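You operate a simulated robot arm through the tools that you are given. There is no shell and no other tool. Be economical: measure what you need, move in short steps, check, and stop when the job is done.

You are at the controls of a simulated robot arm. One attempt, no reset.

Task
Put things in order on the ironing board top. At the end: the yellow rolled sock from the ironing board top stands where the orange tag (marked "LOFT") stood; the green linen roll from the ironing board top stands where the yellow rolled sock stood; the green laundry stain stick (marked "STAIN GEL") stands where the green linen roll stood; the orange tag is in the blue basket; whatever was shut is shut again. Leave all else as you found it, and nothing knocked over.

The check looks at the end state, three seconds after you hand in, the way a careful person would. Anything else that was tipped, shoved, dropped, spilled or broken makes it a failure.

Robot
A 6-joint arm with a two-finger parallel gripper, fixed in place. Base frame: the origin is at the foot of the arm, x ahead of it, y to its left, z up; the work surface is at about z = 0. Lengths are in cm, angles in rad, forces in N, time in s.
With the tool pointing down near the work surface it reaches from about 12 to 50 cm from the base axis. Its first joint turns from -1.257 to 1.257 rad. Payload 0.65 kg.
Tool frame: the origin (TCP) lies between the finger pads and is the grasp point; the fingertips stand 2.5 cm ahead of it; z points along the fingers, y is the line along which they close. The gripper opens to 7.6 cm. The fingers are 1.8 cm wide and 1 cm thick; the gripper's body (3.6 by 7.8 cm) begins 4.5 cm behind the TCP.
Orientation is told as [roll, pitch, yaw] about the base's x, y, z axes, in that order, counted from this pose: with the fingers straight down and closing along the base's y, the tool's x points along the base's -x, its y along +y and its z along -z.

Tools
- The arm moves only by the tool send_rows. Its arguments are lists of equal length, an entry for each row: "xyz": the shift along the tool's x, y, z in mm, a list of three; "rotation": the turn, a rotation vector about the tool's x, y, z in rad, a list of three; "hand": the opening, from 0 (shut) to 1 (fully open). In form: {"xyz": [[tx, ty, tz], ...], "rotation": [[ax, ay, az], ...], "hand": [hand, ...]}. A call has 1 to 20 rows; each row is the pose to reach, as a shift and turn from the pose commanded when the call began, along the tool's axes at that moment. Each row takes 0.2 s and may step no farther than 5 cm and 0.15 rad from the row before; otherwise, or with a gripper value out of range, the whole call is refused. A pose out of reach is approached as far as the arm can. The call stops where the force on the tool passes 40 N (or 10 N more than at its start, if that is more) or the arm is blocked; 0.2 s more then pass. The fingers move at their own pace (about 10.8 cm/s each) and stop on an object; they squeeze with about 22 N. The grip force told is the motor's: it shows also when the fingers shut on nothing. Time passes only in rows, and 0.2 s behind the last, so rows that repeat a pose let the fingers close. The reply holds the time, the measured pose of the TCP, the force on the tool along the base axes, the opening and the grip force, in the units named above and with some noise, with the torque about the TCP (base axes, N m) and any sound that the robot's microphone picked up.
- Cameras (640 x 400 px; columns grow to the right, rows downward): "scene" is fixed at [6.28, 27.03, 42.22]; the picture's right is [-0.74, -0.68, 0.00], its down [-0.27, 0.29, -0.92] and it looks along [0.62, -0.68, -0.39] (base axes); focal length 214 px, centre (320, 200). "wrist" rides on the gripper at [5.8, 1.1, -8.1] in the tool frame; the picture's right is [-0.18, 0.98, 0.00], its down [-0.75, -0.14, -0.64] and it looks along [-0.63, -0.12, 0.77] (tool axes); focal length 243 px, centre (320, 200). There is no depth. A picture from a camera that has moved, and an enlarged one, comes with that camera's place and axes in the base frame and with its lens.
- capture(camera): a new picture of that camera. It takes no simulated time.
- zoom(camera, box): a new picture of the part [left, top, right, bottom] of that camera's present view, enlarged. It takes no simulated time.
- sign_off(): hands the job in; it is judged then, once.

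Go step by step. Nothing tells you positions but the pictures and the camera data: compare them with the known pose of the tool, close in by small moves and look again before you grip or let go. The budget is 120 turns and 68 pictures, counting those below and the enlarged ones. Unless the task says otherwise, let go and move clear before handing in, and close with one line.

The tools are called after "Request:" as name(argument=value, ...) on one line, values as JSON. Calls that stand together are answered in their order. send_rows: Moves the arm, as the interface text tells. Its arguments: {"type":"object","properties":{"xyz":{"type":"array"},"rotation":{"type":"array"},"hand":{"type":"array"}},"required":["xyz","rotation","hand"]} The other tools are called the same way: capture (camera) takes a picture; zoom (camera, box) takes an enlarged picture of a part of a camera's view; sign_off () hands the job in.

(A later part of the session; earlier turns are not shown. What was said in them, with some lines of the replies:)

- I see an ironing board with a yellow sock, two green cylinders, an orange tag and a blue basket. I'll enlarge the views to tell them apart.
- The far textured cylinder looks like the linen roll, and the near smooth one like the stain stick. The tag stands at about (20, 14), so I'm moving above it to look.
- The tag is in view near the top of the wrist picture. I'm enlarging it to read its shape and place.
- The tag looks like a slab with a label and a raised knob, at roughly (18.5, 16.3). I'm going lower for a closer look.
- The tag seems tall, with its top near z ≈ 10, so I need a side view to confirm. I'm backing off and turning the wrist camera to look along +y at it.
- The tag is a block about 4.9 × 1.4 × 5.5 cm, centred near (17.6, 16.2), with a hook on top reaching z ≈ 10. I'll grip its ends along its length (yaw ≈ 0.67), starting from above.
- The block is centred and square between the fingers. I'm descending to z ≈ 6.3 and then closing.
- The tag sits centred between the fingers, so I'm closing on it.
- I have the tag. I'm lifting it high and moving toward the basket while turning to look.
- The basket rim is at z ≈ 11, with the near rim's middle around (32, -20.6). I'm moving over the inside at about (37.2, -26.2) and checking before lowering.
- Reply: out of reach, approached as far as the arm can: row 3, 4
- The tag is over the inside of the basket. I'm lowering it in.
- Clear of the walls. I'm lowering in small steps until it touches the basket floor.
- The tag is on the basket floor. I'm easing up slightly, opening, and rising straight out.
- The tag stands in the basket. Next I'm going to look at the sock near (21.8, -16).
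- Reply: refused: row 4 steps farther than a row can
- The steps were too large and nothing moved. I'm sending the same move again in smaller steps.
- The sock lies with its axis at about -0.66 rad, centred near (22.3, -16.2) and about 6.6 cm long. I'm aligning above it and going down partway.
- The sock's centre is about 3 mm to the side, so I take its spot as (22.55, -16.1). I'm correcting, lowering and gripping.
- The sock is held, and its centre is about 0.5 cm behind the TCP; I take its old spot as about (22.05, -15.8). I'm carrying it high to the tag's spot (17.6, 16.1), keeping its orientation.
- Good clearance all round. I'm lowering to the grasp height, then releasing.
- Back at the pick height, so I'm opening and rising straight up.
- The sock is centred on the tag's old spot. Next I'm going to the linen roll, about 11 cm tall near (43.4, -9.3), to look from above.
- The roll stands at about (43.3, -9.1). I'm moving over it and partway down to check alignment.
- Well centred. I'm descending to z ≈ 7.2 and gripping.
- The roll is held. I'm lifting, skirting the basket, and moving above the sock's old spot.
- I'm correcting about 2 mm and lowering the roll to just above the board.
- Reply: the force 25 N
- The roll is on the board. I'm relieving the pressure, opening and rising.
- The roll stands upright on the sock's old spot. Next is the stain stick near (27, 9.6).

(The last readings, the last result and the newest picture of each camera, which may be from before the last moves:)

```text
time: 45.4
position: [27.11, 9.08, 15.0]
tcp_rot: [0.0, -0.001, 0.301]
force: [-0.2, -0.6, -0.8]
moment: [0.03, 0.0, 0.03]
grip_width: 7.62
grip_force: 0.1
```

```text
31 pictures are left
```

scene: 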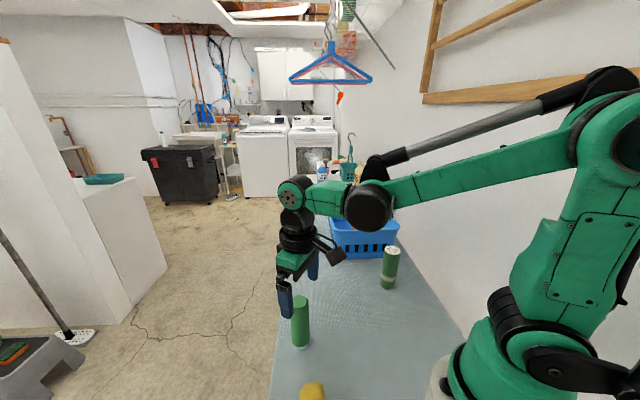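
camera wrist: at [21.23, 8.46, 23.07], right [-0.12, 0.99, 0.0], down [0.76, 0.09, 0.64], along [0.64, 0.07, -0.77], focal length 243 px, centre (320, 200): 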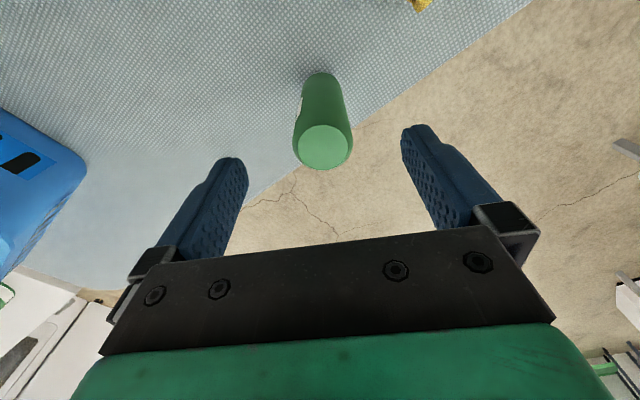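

Well aligned. The stick is about 11.8 cm tall, so I grip at z ≈ 8.

Request:
send_rows(xyz=[[-2, 0, 25], [-2, 0, 50], [-2, 0, 65], [-2, 0, 70], [-2, 0, 70], [-2, 0, 70], [-2, 0, 70], [-2, 0, 70]], rotation=[[0, 0, 0], [0, 0, 0], [0, 0, 0], [0, 0, 0], [0, 0, 0], [0, 0, 0], [0, 0, 0], [0, 0, 0]], hand=[1, 1, 1, 1, 1, 0, 0, 0])

Request:
capture(camera="wrist")

```text
time: 47.2
position: [27.41, 9.28, 8.37]
tcp_rot: [-0.001, 0.0, 0.301]
force: [-0.2, 0.0, 0.3]
moment: [0.0, -0.01, 0.0]
grip_width: 3.34
grip_force: 21.8
```

```text
30 pictures are left
camera wrist: at [21.37, 8.51, 16.26], right [-0.12, 0.99, 0.0], down [0.76, 0.09, 0.64], along [0.64, 0.07, -0.77], focal length 243 px, centre (320, 200)
```

wrist: 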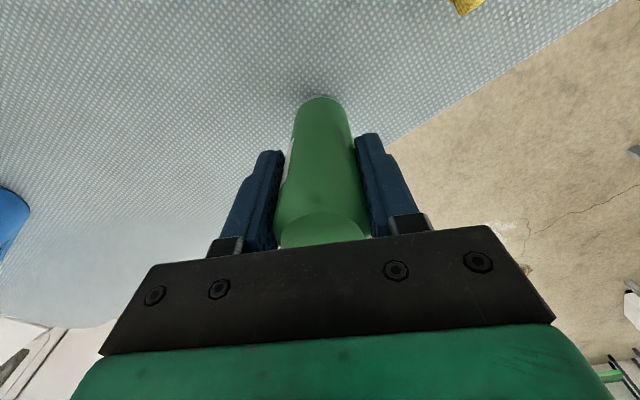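

The stick is held. I'm lifting and carrying it to the linen roll's old spot (43.2, -9.1).

Request:
send_rows(xyz=[[0, 0, -15], [0, 0, -55], [0, 0, -95], [0, 0, -112], [-16, -37, -112], [-33, -74, -112], [-49, -111, -112], [-66, -148, -112], [-82, -185, -112], [-98, -222, -112], [-98, -222, -112]], rotation=[[0, 0, 0], [0, 0, 0], [0, 0, 0], [0, 0, 0], [0, 0, 0], [0, 0, 0], [0, 0, 0], [0, 0, 0], [0, 0, 0], [0, 0, 0], [0, 0, 0]], hand=[0, 0, 0, 0, 0, 0, 0, 0, 0, 0, 0])

Request:
capture(camera="scene")

```text
time: 49.6
position: [43.24, -9.23, 19.34]
tcp_rot: [0.001, 0.001, 0.299]
force: [0.1, -0.3, -0.7]
moment: [0.02, 0.03, 0.01]
grip_width: 3.29
grip_force: 21.6
```

```text
29 pictures are left
```

scene: 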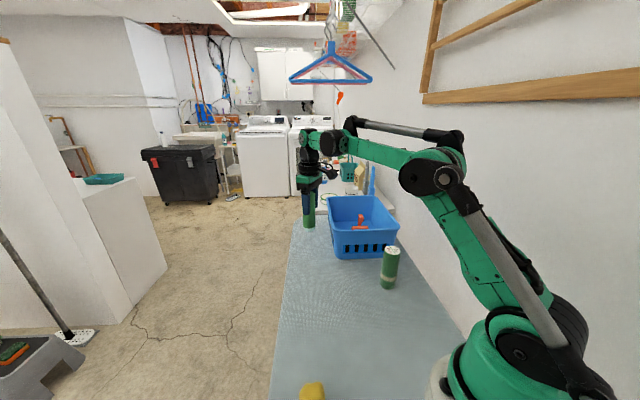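

Request:
send_rows(xyz=[[0, 1, 40], [0, 1, 80], [0, 1, 100], [0, 1, 106], [0, 1, 108]], rotation=[[0, 0, 0], [0, 0, 0], [0, 0, 0], [0, 0, 0], [0, 0, 0]], hand=[0, 0, 0, 0, 0])

Request:
send_rows(xyz=[[0, 0, 1], [0, 0, 2], [0, 0, 3]], rotation=[[0, 0, 0], [0, 0, 0], [0, 0, 0]], hand=[0, 0, 0])

```text
time: 50.8
position: [43.2, -9.1, 8.47]
tcp_rot: [0.0, 0.0, 0.299]
force: [0.5, 0.0, -0.7]
moment: [0.02, 0.02, -0.01]
grip_width: 3.33
grip_force: 22.4
```

```text
time: 51.6
position: [43.2, -9.02, 8.24]
tcp_rot: [0.0, 0.0, 0.299]
force: [0.3, 1.5, 6.9]
moment: [0.03, -0.05, 0.0]
grip_width: 3.32
grip_force: 22.4
```

The stick has touched down. I'm opening and rising clear.

Request:
send_rows(xyz=[[0, 0, -0.5], [0, 0, -0.5], [0, 0, -0.5], [0, 0, -0.5]], rotation=[[0, 0, 0], [0, 0, 0], [0, 0, 0], [0, 0, 0]], hand=[0, 0.7, 1, 1])

Request:
send_rows(xyz=[[0, 0, -20], [0, 0, -60], [0, 0, -90], [0, 0, -110], [45, 10, -120], [90, 20, -130], [135, 30, -140], [135, 30, -140]], rotation=[[0, 0, 0], [0, 0, 0], [0, 0, 0], [0, 0, 0], [0, 0, 0], [0, 0, 0], [0, 0, 0], [0, 0, 0]], hand=[1, 1, 1, 1, 1, 1, 1, 1])

Request:
capture(camera="scene")

Request:
capture(camera="wrist")

```text
time: 52.6
position: [43.14, -9.03, 8.27]
tcp_rot: [-0.001, 0.0, 0.3]
force: [0.2, 0.0, 0.1]
moment: [-0.02, 0.02, -0.01]
grip_width: 7.6
grip_force: 0.1
```

```text
time: 54.4
position: [29.02, -10.1, 22.48]
tcp_rot: [-0.001, -0.001, 0.299]
force: [0.8, 0.0, 0.3]
moment: [0.0, -0.01, 0.02]
grip_width: 7.61
grip_force: 0.1
```

```text
28 pictures are left
```

scene: 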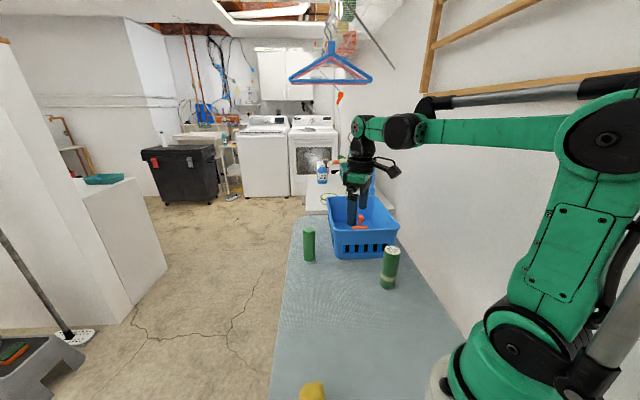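

```text
27 pictures are left
camera wrist: at [23.11, -10.76, 30.37], right [-0.12, 0.99, 0.0], down [0.76, 0.09, 0.64], along [0.64, 0.07, -0.77], focal length 243 px, centre (320, 200)
```

wrist: 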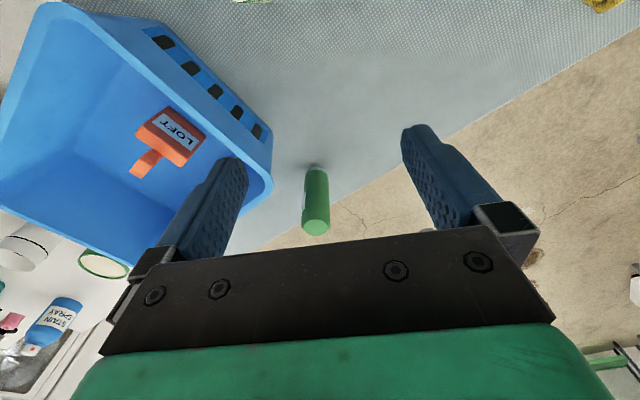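

Everything stands in place: tag in the basket, sock on the tag's spot, roll on the sock's spot, and stain stick on the roll's spot. The gripper is empty and clear, so I'm handing in.

Request:
sign_off()

```text
The job is handed in.
```

I moved all four things and handed the job in: the orange tag is in the blue basket, the sock, linen roll and stain stick are on their new spots, and nothing was tipped or opened.
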